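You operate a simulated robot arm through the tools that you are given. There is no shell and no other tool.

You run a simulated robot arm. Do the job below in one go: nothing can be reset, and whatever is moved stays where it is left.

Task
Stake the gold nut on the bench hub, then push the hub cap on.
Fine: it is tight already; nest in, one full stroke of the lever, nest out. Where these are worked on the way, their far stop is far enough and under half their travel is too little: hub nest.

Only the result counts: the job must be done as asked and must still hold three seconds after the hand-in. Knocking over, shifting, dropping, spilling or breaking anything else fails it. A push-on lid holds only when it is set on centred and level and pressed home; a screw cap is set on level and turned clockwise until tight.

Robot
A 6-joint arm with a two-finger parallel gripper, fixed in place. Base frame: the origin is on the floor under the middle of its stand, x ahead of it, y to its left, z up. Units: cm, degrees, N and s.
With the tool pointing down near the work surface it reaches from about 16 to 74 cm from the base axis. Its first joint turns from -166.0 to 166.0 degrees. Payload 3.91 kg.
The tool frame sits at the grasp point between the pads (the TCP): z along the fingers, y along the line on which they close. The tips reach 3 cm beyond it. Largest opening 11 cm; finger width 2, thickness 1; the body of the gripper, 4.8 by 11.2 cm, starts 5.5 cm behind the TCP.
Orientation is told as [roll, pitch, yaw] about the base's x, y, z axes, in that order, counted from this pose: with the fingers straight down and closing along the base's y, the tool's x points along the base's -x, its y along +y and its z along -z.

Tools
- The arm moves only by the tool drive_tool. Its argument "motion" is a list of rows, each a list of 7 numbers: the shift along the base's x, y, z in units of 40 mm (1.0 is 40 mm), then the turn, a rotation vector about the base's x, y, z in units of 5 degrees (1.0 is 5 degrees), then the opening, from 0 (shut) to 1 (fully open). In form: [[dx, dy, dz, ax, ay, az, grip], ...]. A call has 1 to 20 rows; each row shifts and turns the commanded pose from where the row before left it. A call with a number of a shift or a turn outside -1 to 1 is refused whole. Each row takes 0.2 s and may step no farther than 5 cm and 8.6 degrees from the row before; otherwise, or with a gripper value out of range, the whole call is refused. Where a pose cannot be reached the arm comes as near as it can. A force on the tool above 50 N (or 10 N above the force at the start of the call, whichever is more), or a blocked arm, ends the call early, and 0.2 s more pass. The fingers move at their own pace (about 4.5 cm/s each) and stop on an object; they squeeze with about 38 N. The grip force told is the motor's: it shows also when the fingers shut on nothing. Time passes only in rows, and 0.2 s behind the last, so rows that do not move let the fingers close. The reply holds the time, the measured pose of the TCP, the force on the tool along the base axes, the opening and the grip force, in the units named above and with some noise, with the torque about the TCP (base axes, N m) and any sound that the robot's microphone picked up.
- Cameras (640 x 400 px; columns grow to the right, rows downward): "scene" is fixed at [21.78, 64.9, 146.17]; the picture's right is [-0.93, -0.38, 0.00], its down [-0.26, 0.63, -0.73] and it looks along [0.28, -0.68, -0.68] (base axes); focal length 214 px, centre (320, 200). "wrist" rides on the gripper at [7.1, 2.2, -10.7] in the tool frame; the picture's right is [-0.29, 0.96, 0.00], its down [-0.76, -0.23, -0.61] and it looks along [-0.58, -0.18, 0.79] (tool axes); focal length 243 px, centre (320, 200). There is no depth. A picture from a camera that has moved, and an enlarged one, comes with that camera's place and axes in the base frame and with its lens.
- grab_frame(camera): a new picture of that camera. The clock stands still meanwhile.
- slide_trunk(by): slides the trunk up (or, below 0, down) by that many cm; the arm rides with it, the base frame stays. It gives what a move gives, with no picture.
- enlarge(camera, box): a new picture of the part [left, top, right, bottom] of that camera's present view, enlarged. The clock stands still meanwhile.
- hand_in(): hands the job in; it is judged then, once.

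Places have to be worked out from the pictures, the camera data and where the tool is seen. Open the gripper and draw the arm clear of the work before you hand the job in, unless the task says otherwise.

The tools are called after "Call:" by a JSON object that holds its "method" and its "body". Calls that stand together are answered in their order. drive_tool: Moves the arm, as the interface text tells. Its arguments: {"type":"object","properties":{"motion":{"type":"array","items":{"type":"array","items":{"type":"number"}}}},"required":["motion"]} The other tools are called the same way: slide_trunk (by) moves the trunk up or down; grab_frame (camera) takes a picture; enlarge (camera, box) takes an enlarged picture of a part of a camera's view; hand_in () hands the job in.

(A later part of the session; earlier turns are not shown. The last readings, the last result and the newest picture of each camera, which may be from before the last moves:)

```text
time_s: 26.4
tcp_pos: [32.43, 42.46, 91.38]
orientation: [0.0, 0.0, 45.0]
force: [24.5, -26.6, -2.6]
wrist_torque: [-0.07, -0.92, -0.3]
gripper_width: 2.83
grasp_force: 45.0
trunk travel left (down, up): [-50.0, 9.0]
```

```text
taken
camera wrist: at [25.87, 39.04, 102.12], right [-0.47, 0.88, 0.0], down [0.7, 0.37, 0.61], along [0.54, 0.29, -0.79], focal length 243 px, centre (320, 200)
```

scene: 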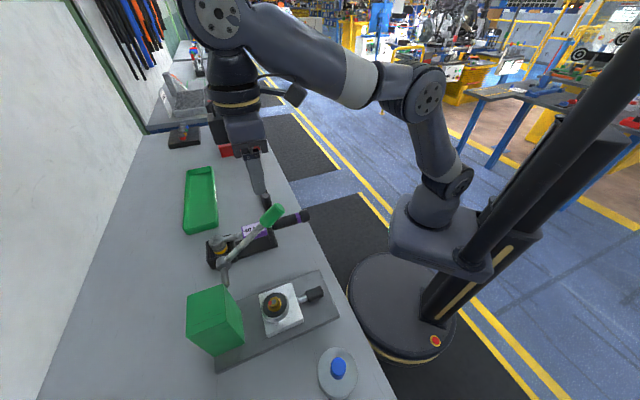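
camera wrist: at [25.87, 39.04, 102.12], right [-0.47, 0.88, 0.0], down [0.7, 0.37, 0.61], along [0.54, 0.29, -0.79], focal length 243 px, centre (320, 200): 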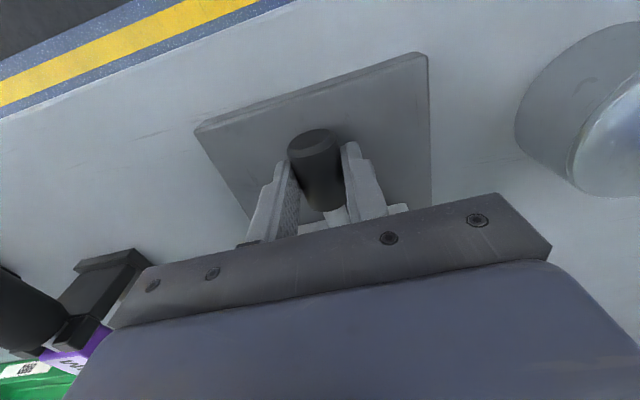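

The grip shows 36 N of side load toward -v. I'll shift the tool a little in -v to relieve it before pulling.

Call:
{"method": "drive_tool", "body": {"motion": [[0.03, -0.03, 0, 0, 0, 0, 0], [0.02, -0.02, 0, 0, 0, 0, 0]]}}

```text
time_s: 27.0
tcp_pos: [32.55, 42.53, 91.5]
orientation: [0.0, -0.1, 45.1]
force: [21.0, -17.9, -4.1]
wrist_torque: [-0.95, -0.07, -0.24]
gripper_width: 2.82
grasp_force: 45.5
trunk travel left (down, up): [-50.0, 9.0]
```

The side load is dropping, so I'll relieve it further.

Call:
{"method": "drive_tool", "body": {"motion": [[0.03, -0.03, 0, 0, 0, 0, 0], [0.03, -0.03, 0, 0, 0, 0, 0], [0.02, -0.02, 0, 0, 0, 0, 0]]}}

```text
time_s: 27.8
tcp_pos: [32.56, 42.44, 91.37]
orientation: [0.3, -0.1, 45.0]
force: [-3.8, 3.6, -6.5]
wrist_torque: [-0.29, 0.69, 0.18]
gripper_width: 2.82
grasp_force: 45.6
trunk travel left (down, up): [-50.0, 9.0]
```

The side load is gone. Now I'll pull the nest out along -u.

Call:
{"method": "drive_tool", "body": {"motion": [[-0.1, -0.1, 0, 0, 0, 0, 0], [-0.17, -0.17, 0, 0, 0, 0, 0], [-0.18, -0.18, 0, 0, 0, 0, 0], [-0.18, -0.18, 0, 0, 0, 0, 0], [-0.18, -0.18, 0, 0, 0, 0, 0]]}}

Call:
{"method": "enlarge", "body": {"camera": "scene", "box": [200, 240, 380, 380]}}

```text
time_s: 29.0
tcp_pos: [29.26, 39.21, 91.49]
orientation: [-0.1, -0.3, 45.1]
force: [-17.8, 18.8, -7.3]
wrist_torque: [1.01, 0.0, -0.17]
gripper_width: 2.82
grasp_force: 45.6
trunk travel left (down, up): [-50.0, 9.0]
```

```text
2.86 times, centred on (290, 310) of scene
camera zoom: at [21.78, 64.9, 146.17], right [-0.93, -0.38, 0.0], down [-0.26, 0.63, -0.73], along [0.28, -0.68, -0.68], focal length 613 px, centre (406, -114)
```

zoom: 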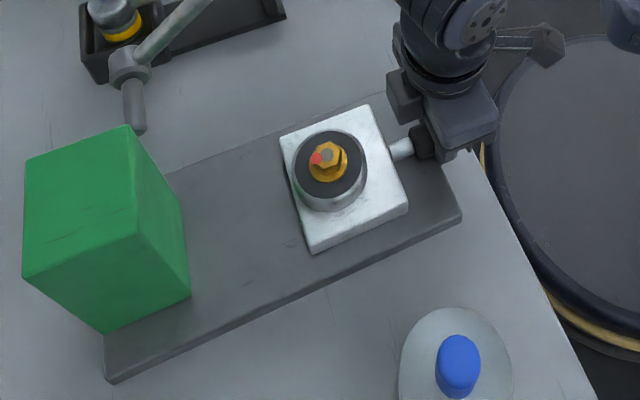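

The nest is following, but a side load toward +v is building. I'll add a little +v correction while I continue pulling.

Call:
{"method": "drive_tool", "body": {"motion": [[-0.2, -0.15, 0, 0, 0, 0, 0], [-0.195, -0.165, 0, 0, 0, 0, 0], [-0.18, -0.18, 0, 0, 0, 0, 0]]}}

Call:
{"method": "enlarge", "body": {"camera": "scene", "box": [200, 240, 380, 380]}}

```text
time_s: 29.8
tcp_pos: [27.06, 36.94, 91.41]
orientation: [-0.1, -0.3, 45.0]
force: [-9.1, 10.8, -5.3]
wrist_torque: [1.12, -0.8, -0.04]
gripper_width: 2.84
grasp_force: 45.5
trunk travel left (down, up): [-50.0, 9.0]
```

```text
2.86 times, centred on (290, 310) of scene
camera zoom: at [21.78, 64.9, 146.17], right [-0.93, -0.38, 0.0], down [-0.26, 0.63, -0.73], along [0.28, -0.68, -0.68], focal length 613 px, centre (406, -114)
```

zoom: 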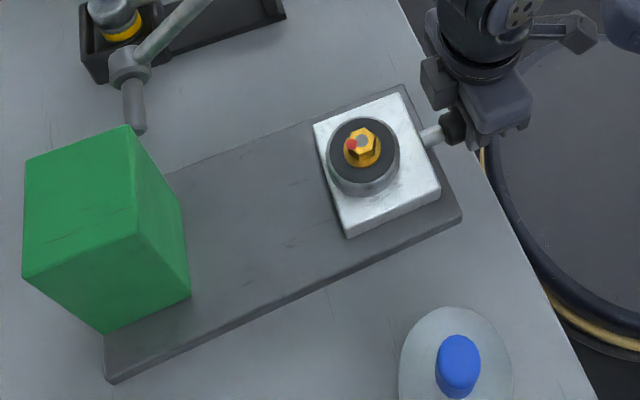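

About 0.8 cm remains to the original out position, so I'll continue to the out stop.

Call:
{"method": "drive_tool", "body": {"motion": [[-0.14, -0.13, 0, 0, 0, 0, 0], [-0.1, -0.1, 0, 0, 0, 0, 0]]}}

Call:
{"method": "enlarge", "body": {"camera": "scene", "box": [200, 240, 380, 380]}}

```text
time_s: 30.4
tcp_pos: [26.51, 36.33, 91.42]
orientation: [0.2, -0.7, 45.1]
force: [19.4, 24.3, -2.3]
wrist_torque: [0.33, -0.54, -0.04]
gripper_width: 2.84
grasp_force: 44.3
trunk travel left (down, up): [-50.0, 9.0]
```

```text
2.86 times, centred on (290, 310) of scene
camera zoom: at [21.78, 64.9, 146.17], right [-0.93, -0.38, 0.0], down [-0.26, 0.63, -0.73], along [0.28, -0.68, -0.68], focal length 613 px, centre (406, -114)
```

zoom: 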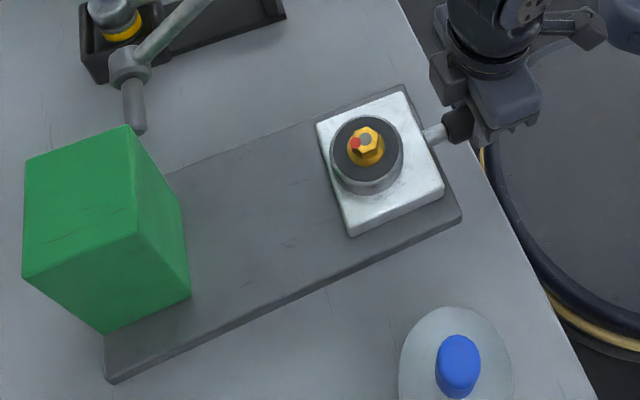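

The nest is against its out stop, with 31 N of opposing force. I'll relax, open, rise, and then move above the hub cap for a closer look.

Call:
{"method": "drive_tool", "body": {"motion": [[0.06, 0.06, 0, 0, 0, 0, 0], [0, 0, 0, 0, 0, 0, 0.6], [0, 0, 0, 0, 0, 0, 0.6], [0, 0, 0, 0, 0, 0, 0.6], [0, 0, 0.6, 0, 0, 0, 0.6], [0, 0, 1, 0, 0, 0, 0.6], [0, 0, 1, 0, 0, 0, 0.6], [0, 0, 1, 0, 0, 0, 0.6], [0, 0, 1, 0, 0, 0, 0.6], [-0.2, 0.8, 0.6, 0, 0, 0, 0.6], [-0.25, 0.95, 0, 0, 0, 0, 0.6], [-0.25, 0.95, 0, 0, 0, 0, 0.6], [-0.25, 0.95, 0, 0, 0, 0, 0.6], [-0.22, 0.95, 0, 0, 0, 0, 0.6]]}}

Call:
{"method": "grab_frame", "body": {"camera": "wrist"}}

Call:
{"method": "grab_frame", "body": {"camera": "scene"}}

```text
time_s: 33.4
tcp_pos: [21.65, 54.86, 112.27]
orientation: [0.0, -0.2, 45.0]
force: [0.6, -0.5, -0.7]
wrist_torque: [0.0, -0.01, 0.04]
gripper_width: 6.59
grasp_force: 0.1
trunk travel left (down, up): [-50.0, 9.0]
```

```text
taken
camera wrist: at [15.02, 51.38, 123.02], right [-0.47, 0.88, 0.0], down [0.7, 0.37, 0.61], along [0.54, 0.29, -0.79], focal length 243 px, centre (320, 200)
```

wrist: 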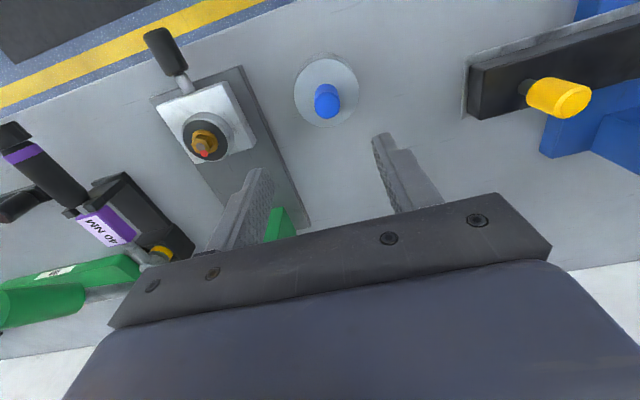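

```text
taken
```

scene: 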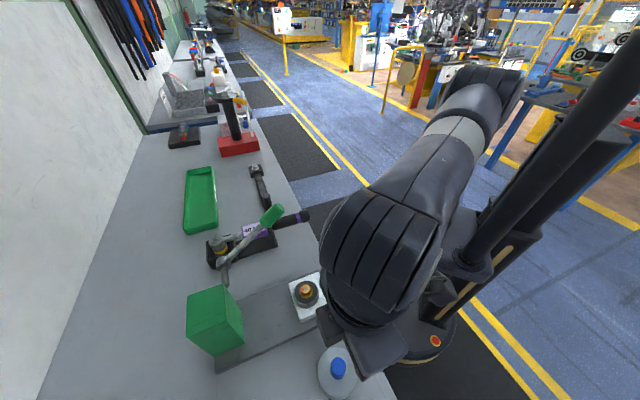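

I can see both the cap and the hub from here, so I'll enlarge each for exact centres.

Call:
{"method": "enlarge", "body": {"camera": "wrist", "box": [270, 30, 390, 140]}}

Call:
{"method": "enlarge", "body": {"camera": "wrist", "box": [140, 60, 260, 170]}}

Call:
{"method": "enlarge", "body": {"camera": "scene", "box": [280, 260, 400, 400]}}

```text
3.64 times, centred on (330, 85) of wrist
camera zoom: at [15.02, 51.38, 123.02], right [-0.47, 0.88, 0.0], down [0.7, 0.37, 0.61], along [0.54, 0.29, -0.79], focal length 882 px, centre (284, 618)
```

zoom: 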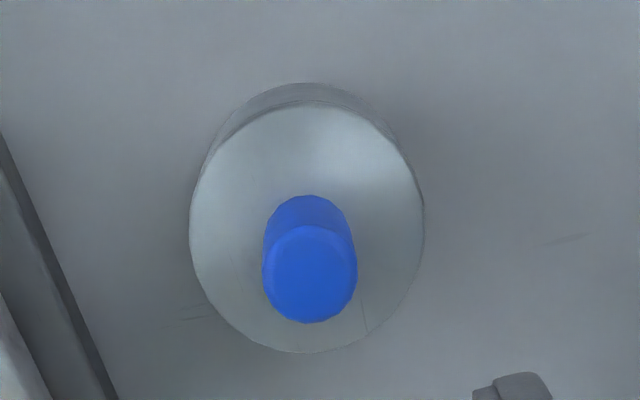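

```text
3.64 times, centred on (200, 115) of wrist
camera zoom: at [15.02, 51.38, 123.02], right [-0.47, 0.88, 0.0], down [0.7, 0.37, 0.61], along [0.54, 0.29, -0.79], focal length 882 px, centre (756, 509)
```

zoom: 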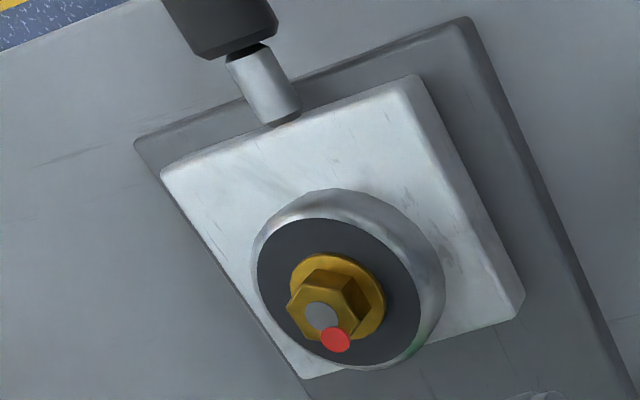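

```text
2.86 times, centred on (340, 330) of scene
camera zoom: at [21.78, 64.9, 146.17], right [-0.93, -0.38, 0.0], down [-0.26, 0.63, -0.73], along [0.28, -0.68, -0.68], focal length 613 px, centre (263, -171)
```

zoom: 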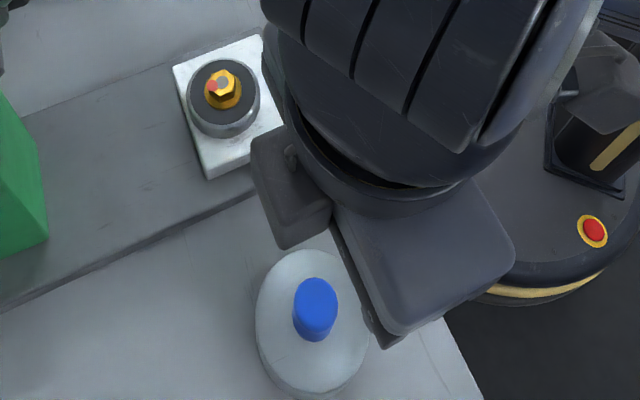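

Triangulation puts the cap knob near (21.5, 55.6), with its top about z 97 and the disc top about z 92.3. I'll centre over it and descend part way to check before gripping.

Call:
{"method": "drive_tool", "body": {"motion": [[-0.02, 0.16, -0.8, 0, 0, 0, 0.6], [-0.02, 0.02, -0.8, 0, 0, 0, 0.6], [0, 0, -0.6, 0, 0, 0, 0.6]]}}

Call:
{"method": "grab_frame", "body": {"camera": "wrist"}}

Call:
{"method": "enlarge", "body": {"camera": "scene", "box": [280, 260, 400, 400]}}

```text
time_s: 34.2
tcp_pos: [21.53, 55.54, 103.49]
orientation: [-0.1, -0.2, 45.0]
force: [0.1, -0.6, -1.1]
wrist_torque: [-0.01, 0.01, -0.02]
gripper_width: 6.59
grasp_force: 0.1
trunk travel left (down, up): [-50.0, 9.0]
```

```text
taken
camera wrist: at [14.88, 52.04, 114.21], right [-0.47, 0.88, 0.0], down [0.7, 0.37, 0.61], along [0.54, 0.29, -0.79], focal length 243 px, centre (320, 200)
```

wrist: 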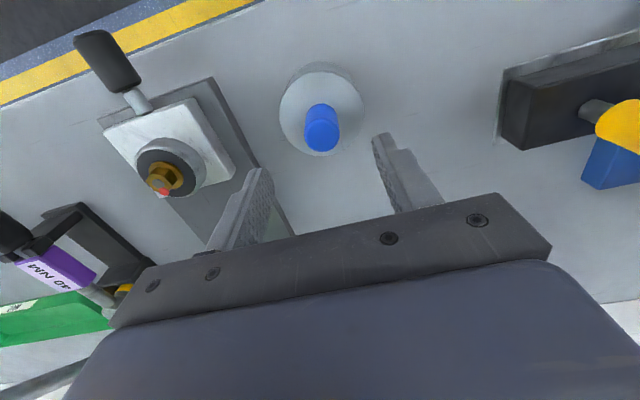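

```text
2.86 times, centred on (340, 330) of scene
camera zoom: at [21.78, 64.9, 146.17], right [-0.93, -0.38, 0.0], down [-0.26, 0.63, -0.73], along [0.28, -0.68, -0.68], focal length 613 px, centre (263, -171)
```

zoom: 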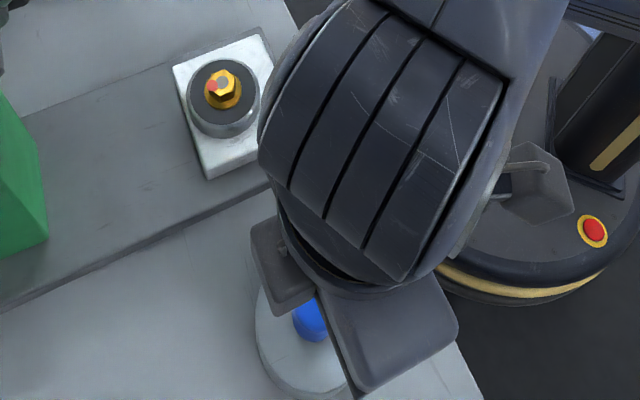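

The knob lies between the fingers, within about 0.5 cm of the tool axis. I'll descend to z about 97 and close once to centre it along v, then open again. After that I'll turn 90° and grip across the other axis so the cap ends up exactly on the tool axis.

Call:
{"method": "drive_tool", "body": {"motion": [[-0.05, 0, -0.8, 0, 0, 0, 0.6], [0, 0, -0.75, 0, 0, 0, 0.6], [0, 0, 0, 0, 0, 0, 0.1], [0, 0, 0, 0, 0, 0, 0.1], [0, 0, 0, 0, 0, 0, 0.1], [0, 0, 0, 0, 0, 0, 0.1]]}}

Call:
{"method": "grab_frame", "body": {"camera": "wrist"}}

```text
time_s: 35.6
tcp_pos: [21.38, 55.52, 97.27]
orientation: [0.0, -0.3, 45.0]
force: [0.3, 0.0, 0.2]
wrist_torque: [0.01, 0.03, 0.0]
gripper_width: 2.85
grasp_force: 37.8
trunk travel left (down, up): [-50.0, 9.0]
```

```text
taken
camera wrist: at [14.7, 52.03, 107.97], right [-0.47, 0.88, 0.0], down [0.7, 0.37, 0.61], along [0.54, 0.29, -0.79], focal length 243 px, centre (320, 200)
```

wrist: 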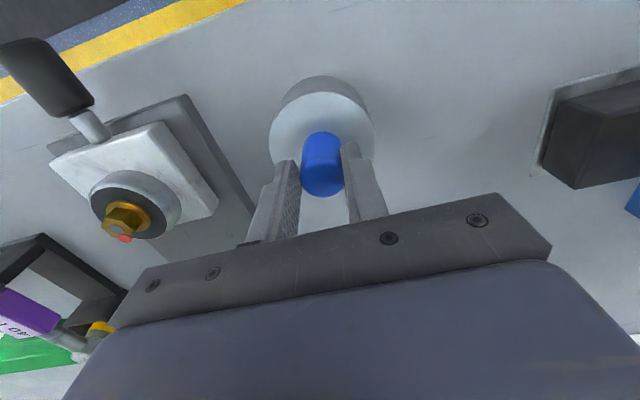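

The knob is gripped at 2.85 cm and centred along v. I'll open, correct a small 0.25° pitch drift, turn the tool by -90° around the knob, and then close along the other axis.

Call:
{"method": "drive_tool", "body": {"motion": [[0, 0, 0, 0, 0.05, 0, 0.6], [0, 0, 0, 0, 0, 0, 0.6], [0, 0, 0, 0, 0, -1, 0.6], [0, 0, 0, 0, 0, -1, 0.6], [0, 0, 0, 0, 0, -1, 0.6], [0, 0, 0, 0, 0, -1, 0.6], [0, 0, 0, 0, 0, -1, 0.6], [0, 0, 0, 0, 0, -1, 0.6], [0, 0, 0, 0, 0, -1, 0.6], [0, 0, 0, 0, 0, -1, 0.6], [0, 0, 0, 0, 0, -1, 0.6], [0, 0, 0, 0, 0, -1, 0.6], [0, 0, 0, 0, 0, -1, 0.6], [0, 0, 0, 0, 0, -1, 0.6], [0, 0, 0, 0, 0, -1, 0.6], [0, 0, 0, 0, 0, -1, 0.6], [0, 0, 0, 0, 0, -1, 0.6], [0, 0, 0, 0, 0, -1, 0.6], [0, 0, 0, 0, 0, -1, 0.6], [0, 0, 0, 0, 0, -1, 0.6]]}}

Call:
{"method": "grab_frame", "body": {"camera": "wrist"}}

```text
time_s: 39.8
tcp_pos: [21.27, 55.43, 97.14]
orientation: [0.2, 0.0, -45.0]
force: [0.0, 0.9, 0.0]
wrist_torque: [-0.01, 0.01, -0.02]
gripper_width: 6.56
grasp_force: 0.1
trunk travel left (down, up): [-50.0, 9.0]
```

```text
taken
camera wrist: at [17.73, 62.09, 107.96], right [0.88, 0.47, 0.0], down [0.37, -0.7, 0.61], along [0.29, -0.53, -0.79], focal length 243 px, centre (320, 200)
```

wrist: 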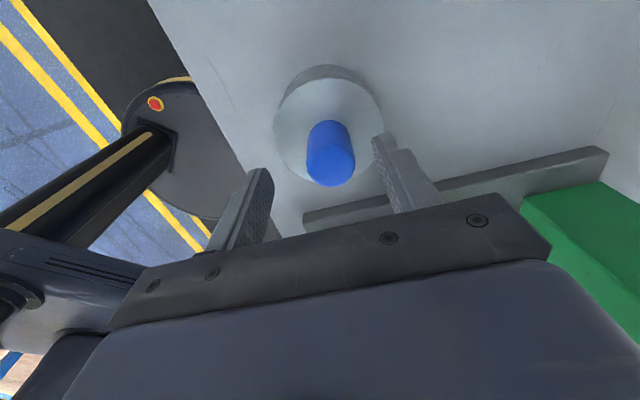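

The turn worked with the knob still between the fingers. I'll close along the second axis to centre it fully.

Call:
{"method": "drive_tool", "body": {"motion": [[0, 0, 0, 0, 0, 0, 0], [0, 0, 0, 0, 0, 0, 0], [0, 0, 0, 0, 0, 0, 0], [0, 0, 0, 0, 0, 0, 0]]}}

Call:
{"method": "enlarge", "body": {"camera": "wrist", "box": [240, 60, 420, 240]}}

```text
time_s: 40.8
tcp_pos: [21.29, 55.52, 97.16]
orientation: [0.2, 0.0, -44.8]
force: [-0.3, -0.4, 0.6]
wrist_torque: [-0.02, -0.02, 0.01]
gripper_width: 2.79
grasp_force: 38.2
trunk travel left (down, up): [-50.0, 9.0]
```

```text
2.22 times, centred on (330, 150) of wrist
camera zoom: at [17.73, 62.08, 107.97], right [0.88, 0.47, 0.0], down [0.37, -0.7, 0.61], along [0.29, -0.53, -0.79], focal length 539 px, centre (298, 311)
```

zoom: 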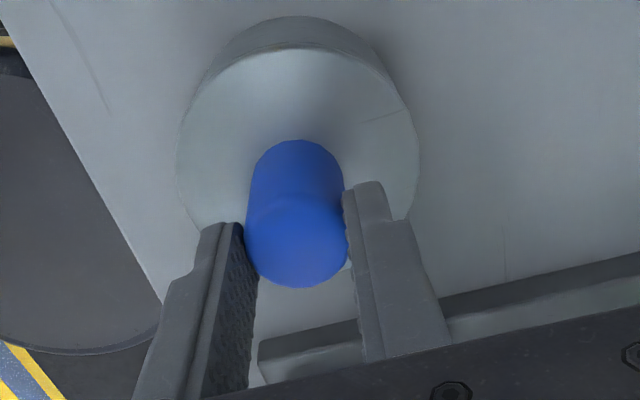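

The cap is now centred on the tool axis in both directions. From this view the knob top is about z 95.3, so I'll grip lower next time. First I'll open, rise 15 cm, and take a calibration picture of where an on-axis point appears.

Call:
{"method": "drive_tool", "body": {"motion": [[0, 0, 0, 0, 0, 0, 0.6], [0, 0, 0, 0, 0, 0, 0.6], [0, 0, 0, 0, 0, 0, 0.6], [0, 0, 0.75, -0.03, 0, 0, 0.6], [0, 0, 1, 0, 0, 0, 0.8], [0, 0, 1, 0, 0, 0, 0.8], [0, 0, 1, 0, 0, 0, 0.8], [0, 0, 0, 0, 0, 0, 0.8]]}}

Call:
{"method": "grab_frame", "body": {"camera": "wrist"}}

Call:
{"method": "enlarge", "body": {"camera": "wrist", "box": [260, 30, 380, 150]}}

```text
time_s: 42.6
tcp_pos: [21.4, 55.43, 112.26]
orientation: [0.1, -0.1, -45.0]
force: [-0.2, -1.0, 0.3]
wrist_torque: [0.0, 0.0, 0.03]
gripper_width: 8.79
grasp_force: 0.0
trunk travel left (down, up): [-50.0, 9.0]
```

```text
taken
camera wrist: at [17.75, 62.08, 122.95], right [0.88, 0.47, 0.0], down [0.37, -0.7, 0.61], along [0.29, -0.54, -0.79], focal length 243 px, centre (320, 200)
```

wrist: 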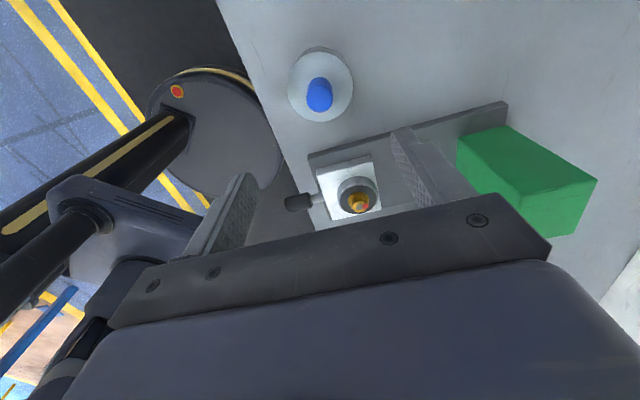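

```text
3.33 times, centred on (320, 90) of wrist
camera zoom: at [17.75, 62.08, 122.95], right [0.88, 0.47, 0.0], down [0.37, -0.7, 0.61], along [0.29, -0.54, -0.79], focal length 809 px, centre (320, 567)
```

zoom: 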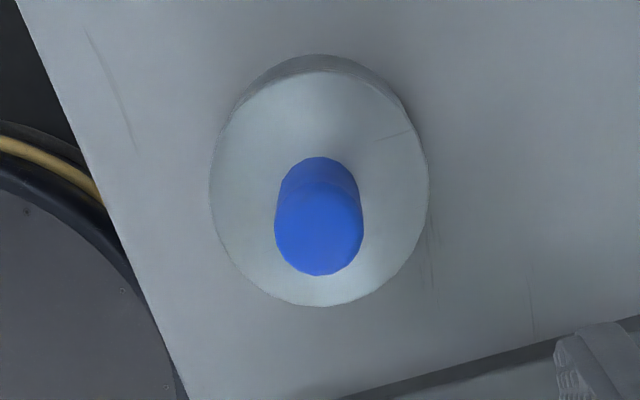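

Calibration agrees with the model: the knob top is at z 95.2 and the disc top at about 89.5. I'll move at this height over the hub to measure its centre the same way.

Call:
{"method": "drive_tool", "body": {"motion": [[0.79, -0.72, 0, 0, 0, 0, 0.8], [0.79, -0.72, 0, 0, 0, 0, 0.8], [0.79, -0.72, 0, 0, 0, 0, 0.8], [0.78, -0.72, 0, 0, 0, 0, 0.8], [0, 0, 0, 0, 0, 0, 0.8]]}}

Call:
{"method": "grab_frame", "body": {"camera": "wrist"}}

Call:
{"method": "enlarge", "body": {"camera": "wrist", "box": [260, 30, 380, 150]}}

```text
time_s: 43.8
tcp_pos: [33.94, 43.86, 112.25]
orientation: [0.1, -0.1, -44.9]
force: [0.3, -0.3, 0.4]
wrist_torque: [0.0, -0.04, -0.04]
gripper_width: 8.82
grasp_force: 0.0
trunk travel left (down, up): [-50.0, 9.0]
```

```text
taken
camera wrist: at [30.35, 50.54, 123.02], right [0.88, 0.47, 0.0], down [0.37, -0.7, 0.61], along [0.29, -0.54, -0.79], focal length 243 px, centre (320, 200)
```

wrist: 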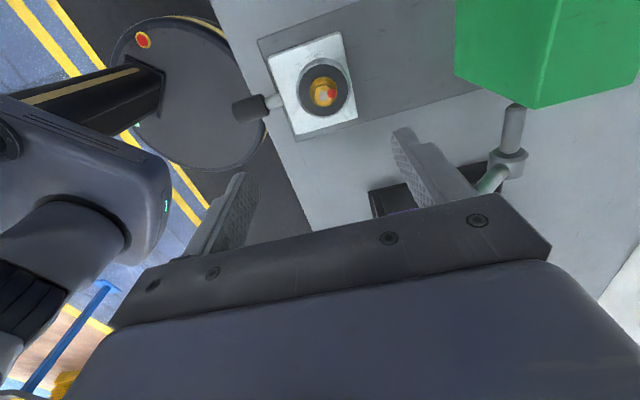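

```text
3.33 times, centred on (320, 90) of wrist
camera zoom: at [30.35, 50.54, 123.02], right [0.88, 0.47, 0.0], down [0.37, -0.7, 0.61], along [0.29, -0.54, -0.79], focal length 809 px, centre (320, 567)
```

zoom: 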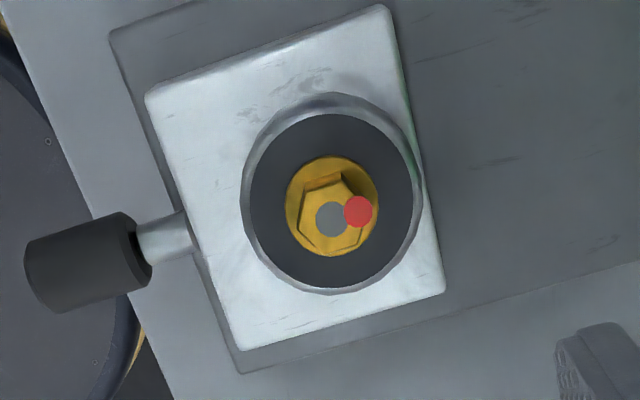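

The hub centre appears about 0.47 cm toward +u from the tool axis, which puts it near (34.27, 44.19). I'll shift there and verify.

Call:
{"method": "drive_tool", "body": {"motion": [[0.083, 0.083, 0, 0, 0, 0, 0.8], [0, 0, 0, 0, 0, 0, 0.8]]}}

Call:
{"method": "enlarge", "body": {"camera": "wrist", "box": [260, 30, 380, 150]}}

```text
time_s: 44.4
tcp_pos: [34.31, 44.2, 112.35]
orientation: [0.1, -0.1, -45.1]
force: [0.1, -0.5, 1.0]
wrist_torque: [0.01, -0.02, 0.02]
gripper_width: 8.81
grasp_force: 0.0
trunk travel left (down, up): [-50.0, 9.0]
```

```text
3.33 times, centred on (320, 90) of wrist
camera zoom: at [30.69, 50.93, 122.99], right [0.88, 0.47, 0.0], down [0.37, -0.7, 0.61], along [0.29, -0.54, -0.79], focal length 809 px, centre (320, 567)
```

zoom: 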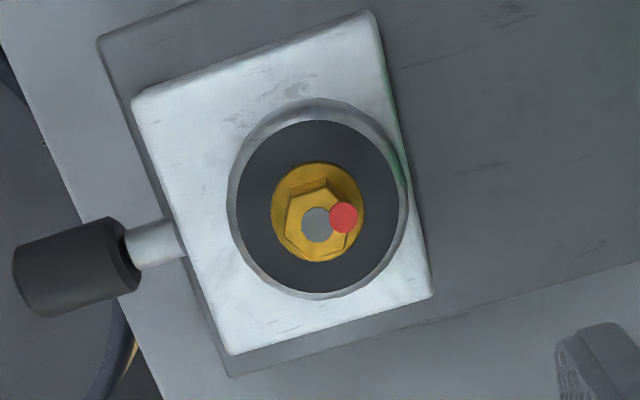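

In this view the hub is now on the tool axis along u. I'll turn back to yaw 45 here to check the other axis the same way.

Call:
{"method": "drive_tool", "body": {"motion": [[0, 0, 0, 0, 0, 1, 0.8], [0, 0, 0, 0, 0, 1, 0.8], [0, 0, 0, 0, 0, 1, 0.8], [0, 0, 0, 0, 0, 1, 0.8], [0, 0, 0, 0, 0, 1, 0.8], [0, 0, 0, 0, 0, 1, 0.8], [0, 0, 0, 0, 0, 1, 0.8], [0, 0, 0, 0, 0, 1, 0.8], [0, 0, 0, 0, 0, 1, 0.8], [0, 0, 0, 0, 0, 1, 0.8], [0, 0, 0, 0, 0, 1, 0.8], [0, 0, 0, 0, 0, 1, 0.8], [0, 0, 0, 0, 0, 1, 0.8], [0, 0, 0, 0, 0, 1, 0.8], [0, 0, 0, 0, 0, 1, 0.8], [0, 0, 0, 0, 0, 1, 0.8], [0, 0, 0, 0, 0, 1, 0.8], [0, 0, 0, 0, 0, 1, 0.8], [0, 0, 0, 0, 0, 0, 0.8]]}}

Call:
{"method": "enlarge", "body": {"camera": "wrist", "box": [260, 30, 380, 150]}}

```text
time_s: 48.4
tcp_pos: [34.38, 44.27, 112.26]
orientation: [0.1, -0.1, 45.1]
force: [0.1, 0.2, -0.2]
wrist_torque: [0.02, 0.01, -0.02]
gripper_width: 8.81
grasp_force: 0.0
trunk travel left (down, up): [-50.0, 9.0]
```

```text
3.33 times, centred on (320, 90) of wrist
camera zoom: at [27.68, 40.82, 122.94], right [-0.47, 0.88, 0.0], down [0.7, 0.37, 0.61], along [0.54, 0.29, -0.79], focal length 809 px, centre (320, 567)
```

zoom: 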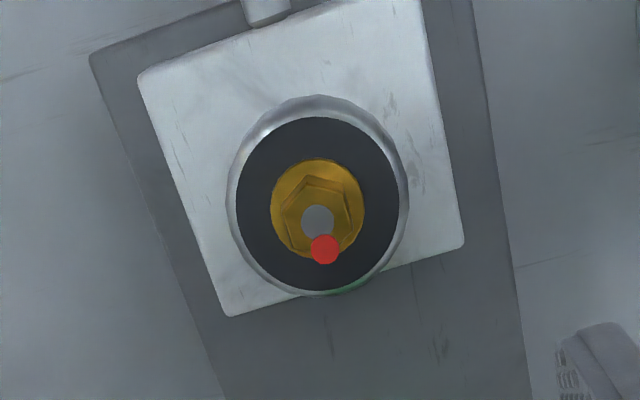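

Both views agree that the tool axis is on the hub centre to within about 0.5 mm. I'll retrace the exact shift back to the cap, descend to z about 94 and grip the knob.

Call:
{"method": "drive_tool", "body": {"motion": [[-0.80825, 0.69925, 0, 0, 0, 0, 0.6], [-0.80825, 0.69925, 0, 0, 0, 0, 0.6], [-0.80825, 0.69925, 0, 0, 0, 0, 0.6], [-0.80825, 0.69925, 0, 0, 0, 0, 0.6], [0, 0, -0.91, 0, 0, 0, 0.6], [0, 0, -0.91, 0, 0, 0, 0.6], [0, 0, -0.91, 0, 0, 0, 0.6], [0, 0, -0.91, 0, 0, 0, 0.6], [0, 0, -0.6, 0, 0, 0, 0.6], [0, 0, -0.3, 0, 0, 0, 0.6], [0, 0, 0, 0, 0, 0, 0.6]]}}

Call:
{"method": "grab_frame", "body": {"camera": "wrist"}}

```text
time_s: 50.8
tcp_pos: [21.28, 55.36, 94.08]
orientation: [0.0, -0.1, 45.0]
force: [-0.9, -0.7, 8.9]
wrist_torque: [-0.07, -0.02, -0.03]
gripper_width: 6.59
grasp_force: 0.0
trunk travel left (down, up): [-50.0, 9.0]
```

```text
taken
camera wrist: at [14.74, 51.96, 104.79], right [-0.47, 0.88, 0.0], down [0.7, 0.37, 0.61], along [0.54, 0.29, -0.79], focal length 243 px, centre (320, 200)
```

wrist: 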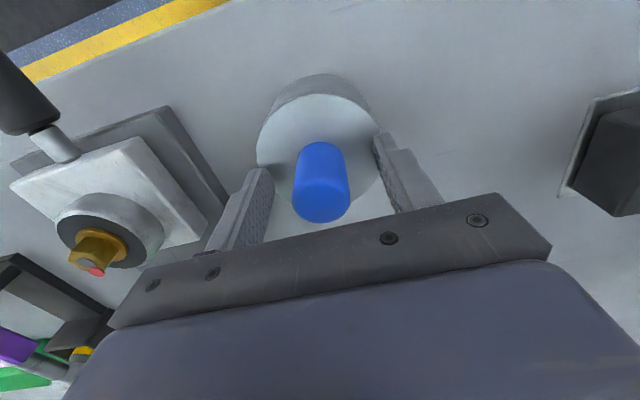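

There is 9 N upward force, so the fingertips are touching the disc top at z about 91. I'll rise 0.4 cm, then close on the knob.

Call:
{"method": "drive_tool", "body": {"motion": [[0, 0, 0.1, 0, 0, 0, 0.6], [0, 0, 0, 0, 0, 0, 0.6], [0, 0, 0, 0, 0, 0, 0], [0, 0, 0, 0, 0, 0, 0], [0, 0, 0, 0, 0, 0, 0], [0, 0, 0, 0, 0, 0, 0]]}}

Call:
{"method": "grab_frame", "body": {"camera": "wrist"}}

```text
time_s: 52.2
tcp_pos: [21.43, 55.47, 94.49]
orientation: [0.1, -0.1, 45.0]
force: [-0.1, 0.2, 0.0]
wrist_torque: [0.0, -0.03, 0.01]
gripper_width: 2.88
grasp_force: 38.2
trunk travel left (down, up): [-50.0, 9.0]
```

```text
taken
camera wrist: at [14.76, 52.01, 105.1], right [-0.47, 0.88, 0.0], down [0.7, 0.37, 0.61], along [0.54, 0.29, -0.79], focal length 243 px, centre (320, 200)
```

wrist: 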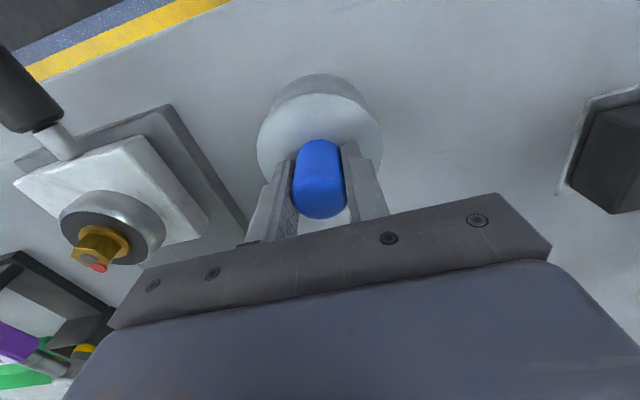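

The knob is gripped at 2.88 cm with no load. I'll lift the cap 12 cm and carry it over the hub by the exact measured shift.

Call:
{"method": "drive_tool", "body": {"motion": [[0, 0, 0.2, 0, 0, 0, 0], [0, 0, 0.5, 0, 0, 0, 0], [0, 0, 0.8, 0, 0, 0, 0], [0, 0, 0.8, 0, 0, 0, 0], [0, 0, 0.7, 0, 0, 0, 0], [0.40825, -0.34925, 0, 0, 0, 0, 0], [0.7, -0.6, 0, 0, 0, 0, 0], [0.7, -0.6, 0, 0, 0, 0, 0], [0.7, -0.6, 0, 0, 0, 0, 0], [0.425, -0.39775, 0, 0, 0, 0, 0], [0.29975, -0.25, 0, 0, 0, 0, 0], [0, 0, 0, 0, 0, 0, 0]]}}

Call:
{"method": "grab_frame", "body": {"camera": "wrist"}}

Call:
{"method": "grab_frame", "body": {"camera": "scene"}}

```text
time_s: 54.8
tcp_pos: [34.47, 44.25, 106.43]
orientation: [0.0, -0.1, 45.1]
force: [0.5, 0.2, -0.2]
wrist_torque: [0.03, 0.0, -0.01]
gripper_width: 0.02
grasp_force: 37.7
trunk travel left (down, up): [-50.0, 9.0]
```

```text
taken
camera wrist: at [27.73, 40.85, 117.16], right [-0.47, 0.88, 0.0], down [0.7, 0.37, 0.61], along [0.54, 0.29, -0.79], focal length 243 px, centre (320, 200)
```

wrist: 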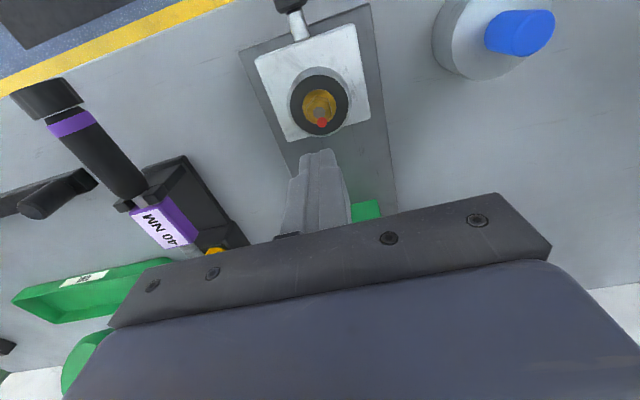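

```text
taken
```

scene: 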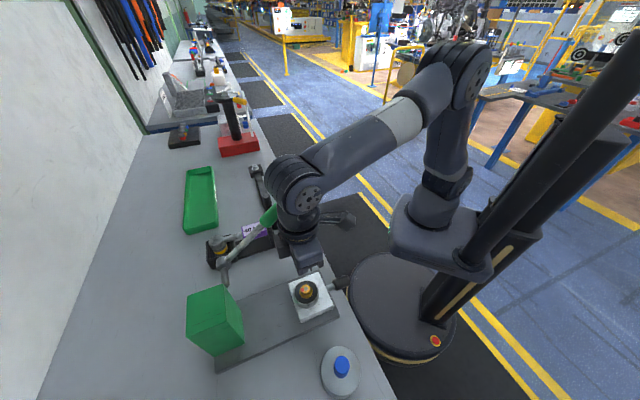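

The fingers are fully shut, so the cap slipped out of the grip during the lift. It looks upright on the bench close to where it was, and I'll examine it closely.

Call:
{"method": "enlarge", "body": {"camera": "scene", "box": [290, 320, 390, 400]}}

Call:
{"method": "enlarge", "body": {"camera": "wrist", "box": [420, 0, 580, 100]}}

Call:
{"method": "enlarge", "body": {"camera": "wrist", "box": [240, 30, 400, 150]}}

```text
5.00 times, centred on (340, 360) of scene
camera zoom: at [21.78, 64.9, 146.17], right [-0.93, -0.38, 0.0], down [-0.26, 0.63, -0.73], along [0.28, -0.68, -0.68], focal length 1072 px, centre (220, -600)
```

zoom: 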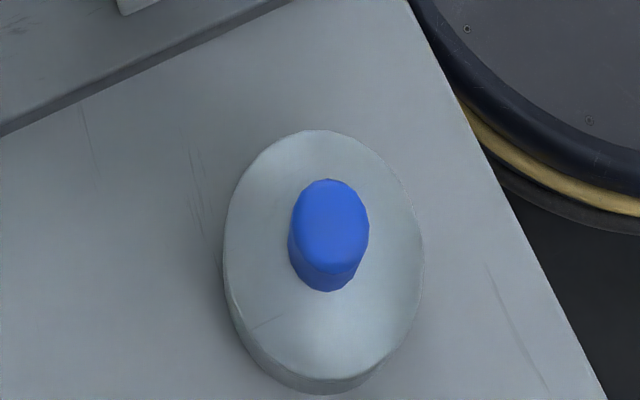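

```text
4.00 times, centred on (500, 50) of wrist
camera zoom: at [27.73, 40.85, 117.16], right [-0.47, 0.88, 0.0], down [0.7, 0.37, 0.61], along [0.54, 0.29, -0.79], focal length 970 px, centre (-400, 800)
```

zoom: 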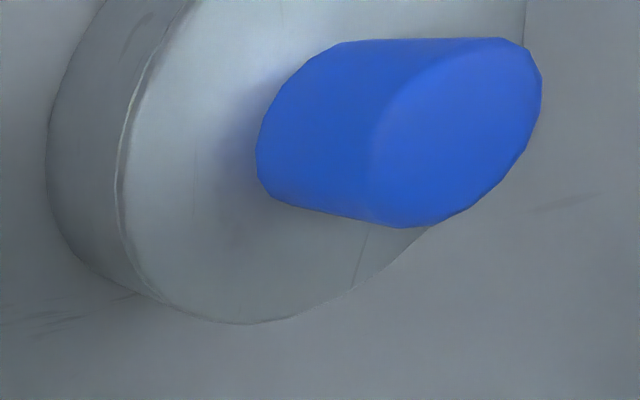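

```text
3.33 times, centred on (320, 90) of wrist
camera zoom: at [27.73, 40.85, 117.16], right [-0.47, 0.88, 0.0], down [0.7, 0.37, 0.61], along [0.54, 0.29, -0.79], focal length 809 px, centre (320, 567)
```

zoom: 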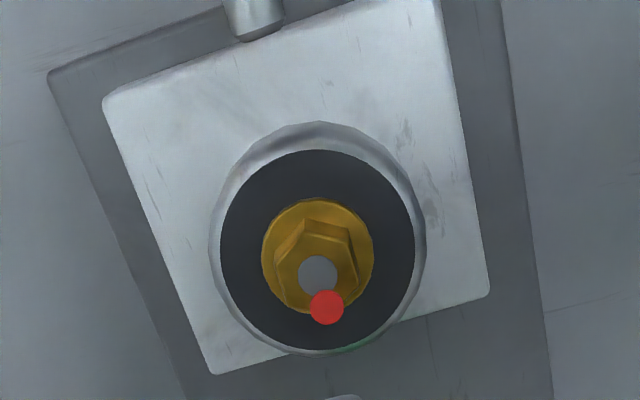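

The cap is upright on the bench beside its old spot, so nothing else was disturbed. I'll go back above it at the calibration height, open, and measure where it is now.

Call:
{"method": "drive_tool", "body": {"motion": [[0, 0, 0.75, 0, 0, 0, 0.6], [0, 0, 0.7, 0, 0, 0, 0.6], [-0.80825, 0.69925, 0, 0, 0, 0, 0.6], [-0.80825, 0.69925, 0, 0, 0, 0, 0.6], [-0.80825, 0.69925, 0, 0, 0, 0, 0.6], [-0.80825, 0.69925, 0, 0, 0, 0, 0.6], [0, 0, 0, 0, 0, 0, 0.6]]}}

Call:
{"method": "enlarge", "body": {"camera": "wrist", "box": [260, 30, 380, 150]}}

```text
time_s: 56.4
tcp_pos: [21.25, 55.65, 112.23]
orientation: [0.0, -0.1, 45.0]
force: [-0.3, 1.1, -0.7]
wrist_torque: [-0.02, 0.02, 0.0]
gripper_width: 6.6
grasp_force: 0.1
trunk travel left (down, up): [-50.0, 9.0]
```

```text
3.33 times, centred on (320, 90) of wrist
camera zoom: at [14.7, 52.23, 123.0], right [-0.47, 0.88, 0.0], down [0.7, 0.37, 0.61], along [0.54, 0.29, -0.79], focal length 809 px, centre (320, 567)
```

zoom: 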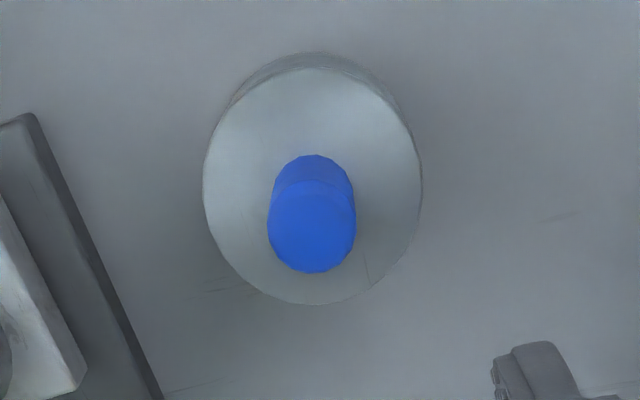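

The cap sits only about 2 mm off its former spot, so it slid straight out early in the lift. I'll correct that, grip the knob as low as possible, and lift very slowly while watching the weight.

Call:
{"method": "drive_tool", "body": {"motion": [[0.03, -0.048, -0.95, 0, 0, 0, 0.6], [0, 0, -0.95, 0, 0, 0, 0.6], [0, 0, -0.95, 0, 0, 0, 0.6], [0, 0, -0.95, 0, 0, 0, 0.6], [0, 0, -0.5, 0, 0, 0, 0.6], [0, 0, -0.185, 0, 0, 0, 0.6], [0, 0, 0, 0, 0, 0, 0], [0, 0, 0, 0, 0, 0, 0], [0, 0, 0, 0, 0, 0, 0], [0, 0, 0, 0, 0, 0, 0], [0, 0, 0, 0, 0, 0, 0], [0, 0, 0, 0, 0, 0, 0]]}}

Call:
{"method": "drive_tool", "body": {"motion": [[0, 0, 0.04, 0, 0, 0, 0], [0, 0, 0.04, 0, 0, 0, 0], [0, 0, 0.04, 0, 0, 0, 0]]}}

Call:
{"method": "grab_frame", "body": {"camera": "wrist"}}

```text
time_s: 59.0
tcp_pos: [21.5, 55.26, 94.35]
orientation: [0.2, -0.2, 45.1]
force: [0.0, -0.1, 0.4]
wrist_torque: [0.02, 0.0, 0.01]
gripper_width: 2.88
grasp_force: 37.7
trunk travel left (down, up): [-50.0, 9.0]
```

```text
time_s: 59.8
tcp_pos: [21.52, 55.24, 94.89]
orientation: [0.1, -0.2, 45.1]
force: [0.3, 0.6, -0.8]
wrist_torque: [0.0, -0.01, 0.0]
gripper_width: 2.87
grasp_force: 37.7
trunk travel left (down, up): [-50.0, 9.0]
```

```text
taken
camera wrist: at [14.85, 51.84, 105.5], right [-0.47, 0.88, 0.0], down [0.7, 0.37, 0.61], along [0.54, 0.29, -0.79], focal length 243 px, centre (320, 200)
```

wrist: 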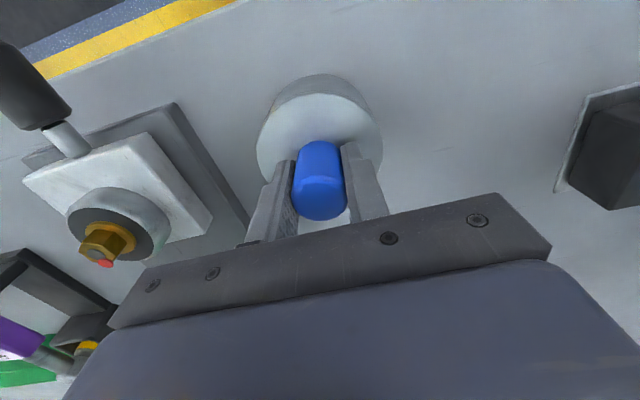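

The cap has risen about 0.5 cm with the tool and weighs very little. I'll keep lifting slowly and check that it follows.

Call:
{"method": "drive_tool", "body": {"motion": [[0, 0, 0.08, 0, 0, 0, 0], [0, 0, 0.1, 0, 0, 0, 0], [0, 0, 0.12, 0, 0, 0, 0], [0, 0, 0.12, 0, 0, 0, 0]]}}

Call:
{"method": "grab_frame", "body": {"camera": "wrist"}}

Call:
{"method": "enlarge", "body": {"camera": "scene", "box": [290, 300, 410, 400]}}

```text
time_s: 60.8
tcp_pos: [21.51, 55.23, 96.4]
orientation: [0.1, -0.1, 45.0]
force: [0.3, 0.4, -0.8]
wrist_torque: [0.01, 0.02, -0.01]
gripper_width: 2.86
grasp_force: 38.1
trunk travel left (down, up): [-50.0, 9.0]
```

```text
taken
camera wrist: at [14.85, 51.86, 107.21], right [-0.47, 0.88, 0.0], down [0.7, 0.37, 0.61], along [0.54, 0.29, -0.79], focal length 243 px, centre (320, 200)
```

wrist: 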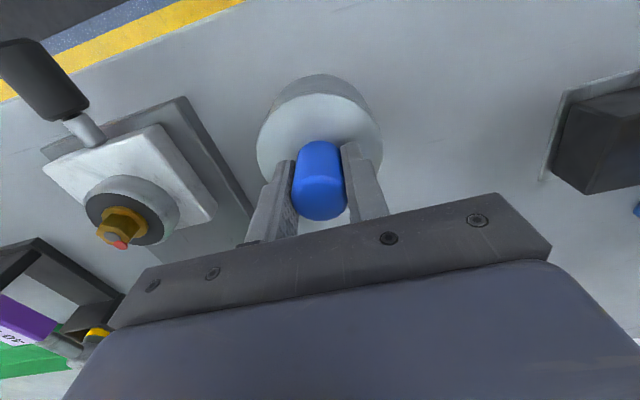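

```text
4.00 times, centred on (350, 350) of scene
camera zoom: at [21.78, 64.9, 146.17], right [-0.93, -0.38, 0.0], down [-0.26, 0.63, -0.73], along [0.28, -0.68, -0.68], focal length 858 px, centre (200, -400)
```

zoom: 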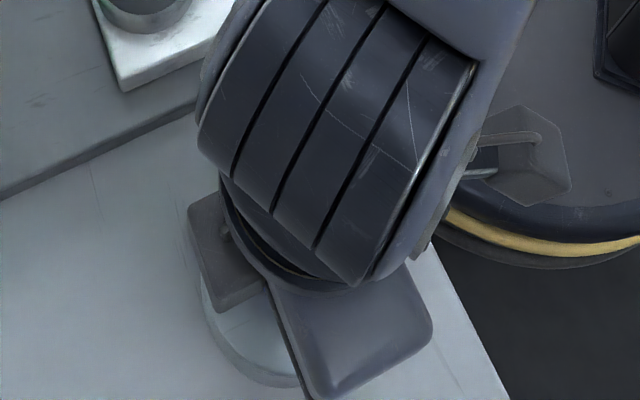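

The cap follows steadily at the slow pace. I'll keep lifting at that pace in checked stages.

Call:
{"method": "drive_tool", "body": {"motion": [[0, 0, 0.12, 0, 0, 0, 0], [0, 0, 0.14, 0, 0, 0, 0], [0, 0, 0.15, 0, 0, 0, 0], [0, 0, 0.15, 0, 0, 0, 0], [0, 0, 0.15, 0, 0, 0, 0], [0, 0, 0.15, 0, 0, 0, 0], [0, 0, 0.12, 0, 0, 0, 0], [0, 0, 0.08, 0, 0, 0, 0]]}}

Call:
{"method": "grab_frame", "body": {"camera": "wrist"}}

```text
time_s: 62.6
tcp_pos: [21.5, 55.25, 100.69]
orientation: [0.1, -0.2, 45.0]
force: [0.5, -0.4, -0.6]
wrist_torque: [0.0, -0.02, 0.0]
gripper_width: 2.85
grasp_force: 37.6
trunk travel left (down, up): [-50.0, 9.0]
```

```text
taken
camera wrist: at [14.84, 51.87, 111.45], right [-0.47, 0.88, 0.0], down [0.7, 0.37, 0.61], along [0.54, 0.29, -0.79], focal length 243 px, centre (320, 200)
```

wrist: 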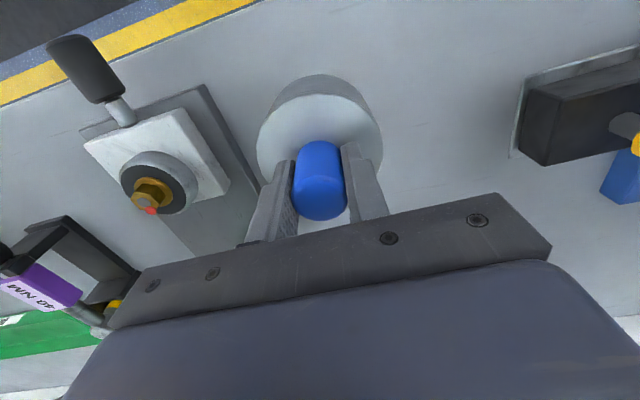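

The cap is still seated in the grip. I'll lift another 4.4 cm, then start the slow sideways carry.

Call:
{"method": "drive_tool", "body": {"motion": [[0, 0, 0.1, 0, 0, 0, 0], [0, 0, 0.14, 0, 0, 0, 0], [0, 0, 0.16, 0, 0, 0, 0], [0, 0, 0.16, 0, 0, 0, 0], [0, 0, 0.16, 0, 0, 0, 0], [0, 0, 0.16, 0, 0, 0, 0], [0, 0, 0.14, 0, 0, 0, 0], [0, 0, 0.08, 0, 0, 0, 0], [0.06, -0.05, 0, 0, 0, 0, 0], [0.1, -0.09, 0, 0, 0, 0, 0], [0.14, -0.12, 0, 0, 0, 0, 0], [0.16, -0.14, 0, 0, 0, 0, 0], [0.16, -0.14, 0, 0, 0, 0, 0]]}}

Call:
{"method": "grab_frame", "body": {"camera": "wrist"}}

```text
time_s: 65.4
tcp_pos: [23.94, 53.17, 105.06]
orientation: [0.1, -0.1, 45.1]
force: [-0.2, 0.4, -1.6]
wrist_torque: [0.01, -0.01, 0.0]
gripper_width: 2.91
grasp_force: 37.3
trunk travel left (down, up): [-50.0, 9.0]
```

```text
taken
camera wrist: at [17.31, 49.69, 115.85], right [-0.47, 0.88, 0.0], down [0.7, 0.37, 0.61], along [0.54, 0.29, -0.79], focal length 243 px, centre (320, 200)
```

wrist: 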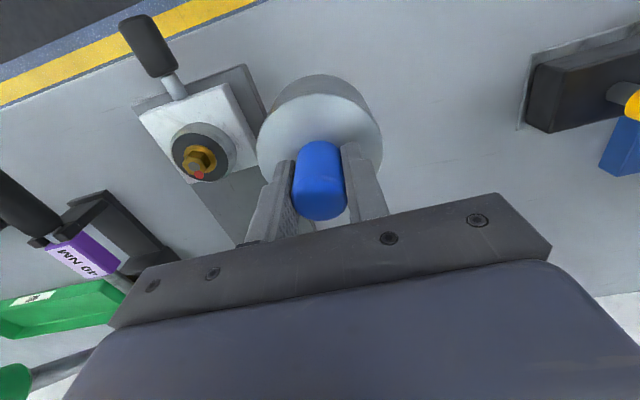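

The cap is still firmly held. I'll finish the carry to the hub centre at this pace, slowing at the end.

Call:
{"method": "drive_tool", "body": {"motion": [[0.165, -0.141, 0, 0, 0, 0, 0], [0.165, -0.141, 0, 0, 0, 0, 0], [0.165, -0.141, 0, 0, 0, 0, 0], [0.165, -0.141, 0, 0, 0, 0, 0], [0.165, -0.141, 0, 0, 0, 0, 0], [0.165, -0.141, 0, 0, 0, 0, 0], [0.165, -0.141, 0, 0, 0, 0, 0], [0.165, -0.141, 0, 0, 0, 0, 0], [0.165, -0.141, 0, 0, 0, 0, 0], [0.165, -0.141, 0, 0, 0, 0, 0], [0.165, -0.141, 0, 0, 0, 0, 0], [0.165, -0.141, 0, 0, 0, 0, 0], [0.165, -0.141, 0, 0, 0, 0, 0], [0.165, -0.141, 0, 0, 0, 0, 0], [0.12, -0.1, 0, 0, 0, 0, 0], [0.09, -0.08, 0, 0, 0, 0, 0], [0.063, -0.055, 0, 0, 0, 0, 0], [0, 0, 0, 0, 0, 0, 0]]}}

Call:
{"method": "grab_frame", "body": {"camera": "wrist"}}

Call:
{"method": "enlarge", "body": {"camera": "scene", "box": [230, 220, 370, 340]}}

```text
time_s: 69.2
tcp_pos: [34.19, 44.35, 105.07]
orientation: [0.1, -0.1, 45.0]
force: [0.4, 0.3, -1.0]
wrist_torque: [-0.01, 0.0, 0.01]
gripper_width: 2.9
grasp_force: 37.7
trunk travel left (down, up): [-50.0, 9.0]
```

```text
taken
camera wrist: at [27.66, 40.92, 115.84], right [-0.47, 0.88, 0.0], down [0.7, 0.37, 0.61], along [0.54, 0.29, -0.79], focal length 243 px, centre (320, 200)
```

wrist: 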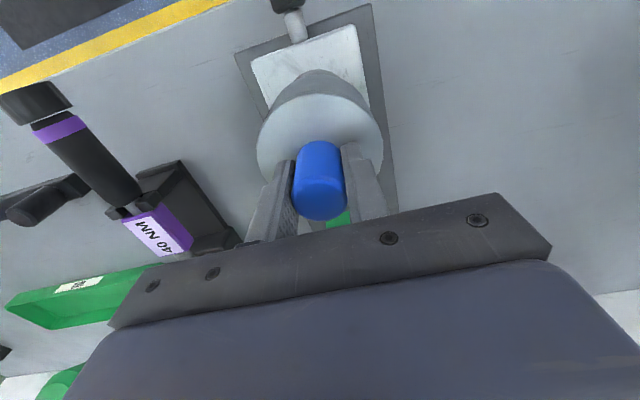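

```text
3.33 times, centred on (300, 280) of scene
camera zoom: at [21.78, 64.9, 146.17], right [-0.93, -0.38, 0.0], down [-0.26, 0.63, -0.73], along [0.28, -0.68, -0.68], focal length 715 px, centre (387, -67)
```

zoom: 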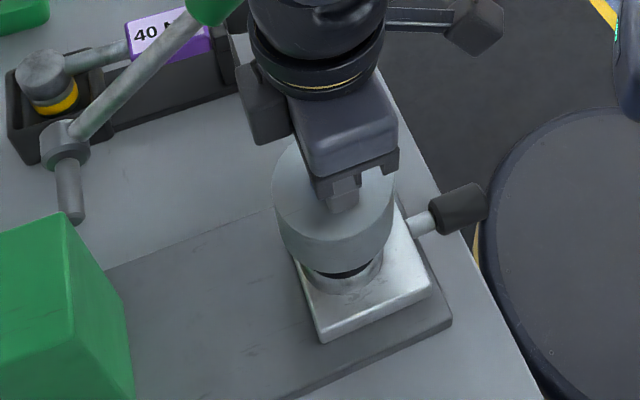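

The cap is directly over the hub. I'll lower it slowly, watching for contact.

Call:
{"method": "drive_tool", "body": {"motion": [[0, 0, -0.1, 0, 0, 0, 0], [0, 0, -0.12, 0, 0, 0, 0], [0, 0, -0.12, 0, 0, 0, 0], [0, 0, -0.12, 0, 0, 0, 0], [0, 0, -0.12, 0, 0, 0, 0], [0, 0, -0.12, 0, 0, 0, 0], [0, 0, -0.1, 0, 0, 0, 0]]}}

Call:
{"method": "enlarge", "body": {"camera": "scene", "box": [250, 250, 350, 340]}}

```text
time_s: 70.8
tcp_pos: [34.26, 44.35, 101.9]
orientation: [0.1, -0.1, 45.0]
force: [0.1, -0.1, -0.6]
wrist_torque: [0.01, 0.01, -0.04]
gripper_width: 2.88
grasp_force: 37.6
trunk travel left (down, up): [-50.0, 9.0]
```

```text
4.44 times, centred on (300, 295) of scene
camera zoom: at [21.78, 64.9, 146.17], right [-0.93, -0.38, 0.0], down [-0.26, 0.63, -0.73], along [0.28, -0.68, -0.68], focal length 953 px, centre (409, -222)
```

zoom: 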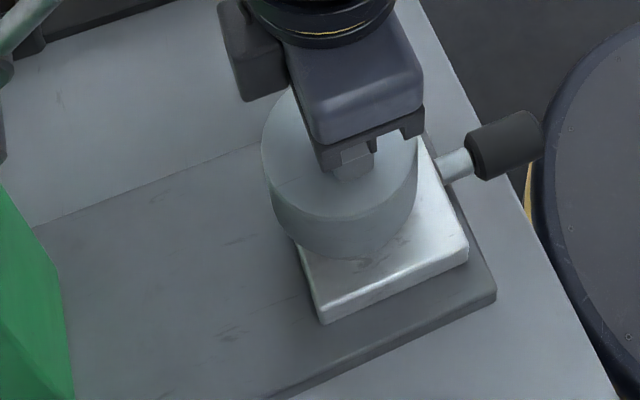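

No contact yet at z 101.9, and the cap still looks centred. I'll continue down in finer steps.

Call:
{"method": "drive_tool", "body": {"motion": [[0, 0, -0.08, 0, 0, 0, 0], [0, 0, -0.08, 0, 0, 0, 0], [0, 0, -0.08, 0, 0, 0, 0], [0, 0, -0.08, 0, 0, 0, 0], [0, 0, -0.08, 0, 0, 0, 0]]}}

Call:
{"method": "enlarge", "body": {"camera": "scene", "box": [250, 250, 350, 340]}}

```text
time_s: 72.0
tcp_pos: [34.35, 44.53, 100.38]
orientation: [0.0, -0.1, 45.0]
force: [0.6, 0.2, -0.5]
wrist_torque: [-0.01, 0.0, -0.04]
gripper_width: 2.9
grasp_force: 38.0
trunk travel left (down, up): [-50.0, 9.0]
```

```text
4.44 times, centred on (300, 295) of scene
camera zoom: at [21.78, 64.9, 146.17], right [-0.93, -0.38, 0.0], down [-0.26, 0.63, -0.73], along [0.28, -0.68, -0.68], focal length 953 px, centre (409, -222)
```

zoom: 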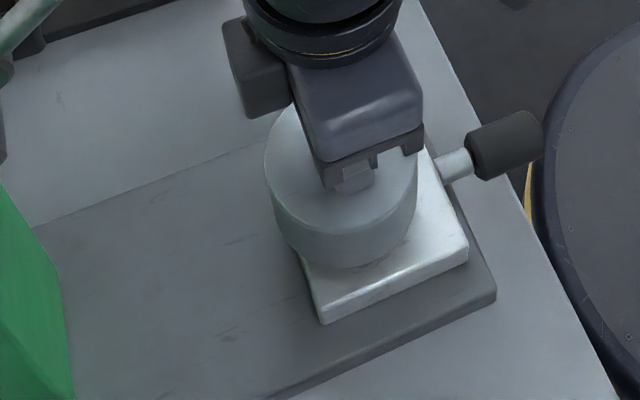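

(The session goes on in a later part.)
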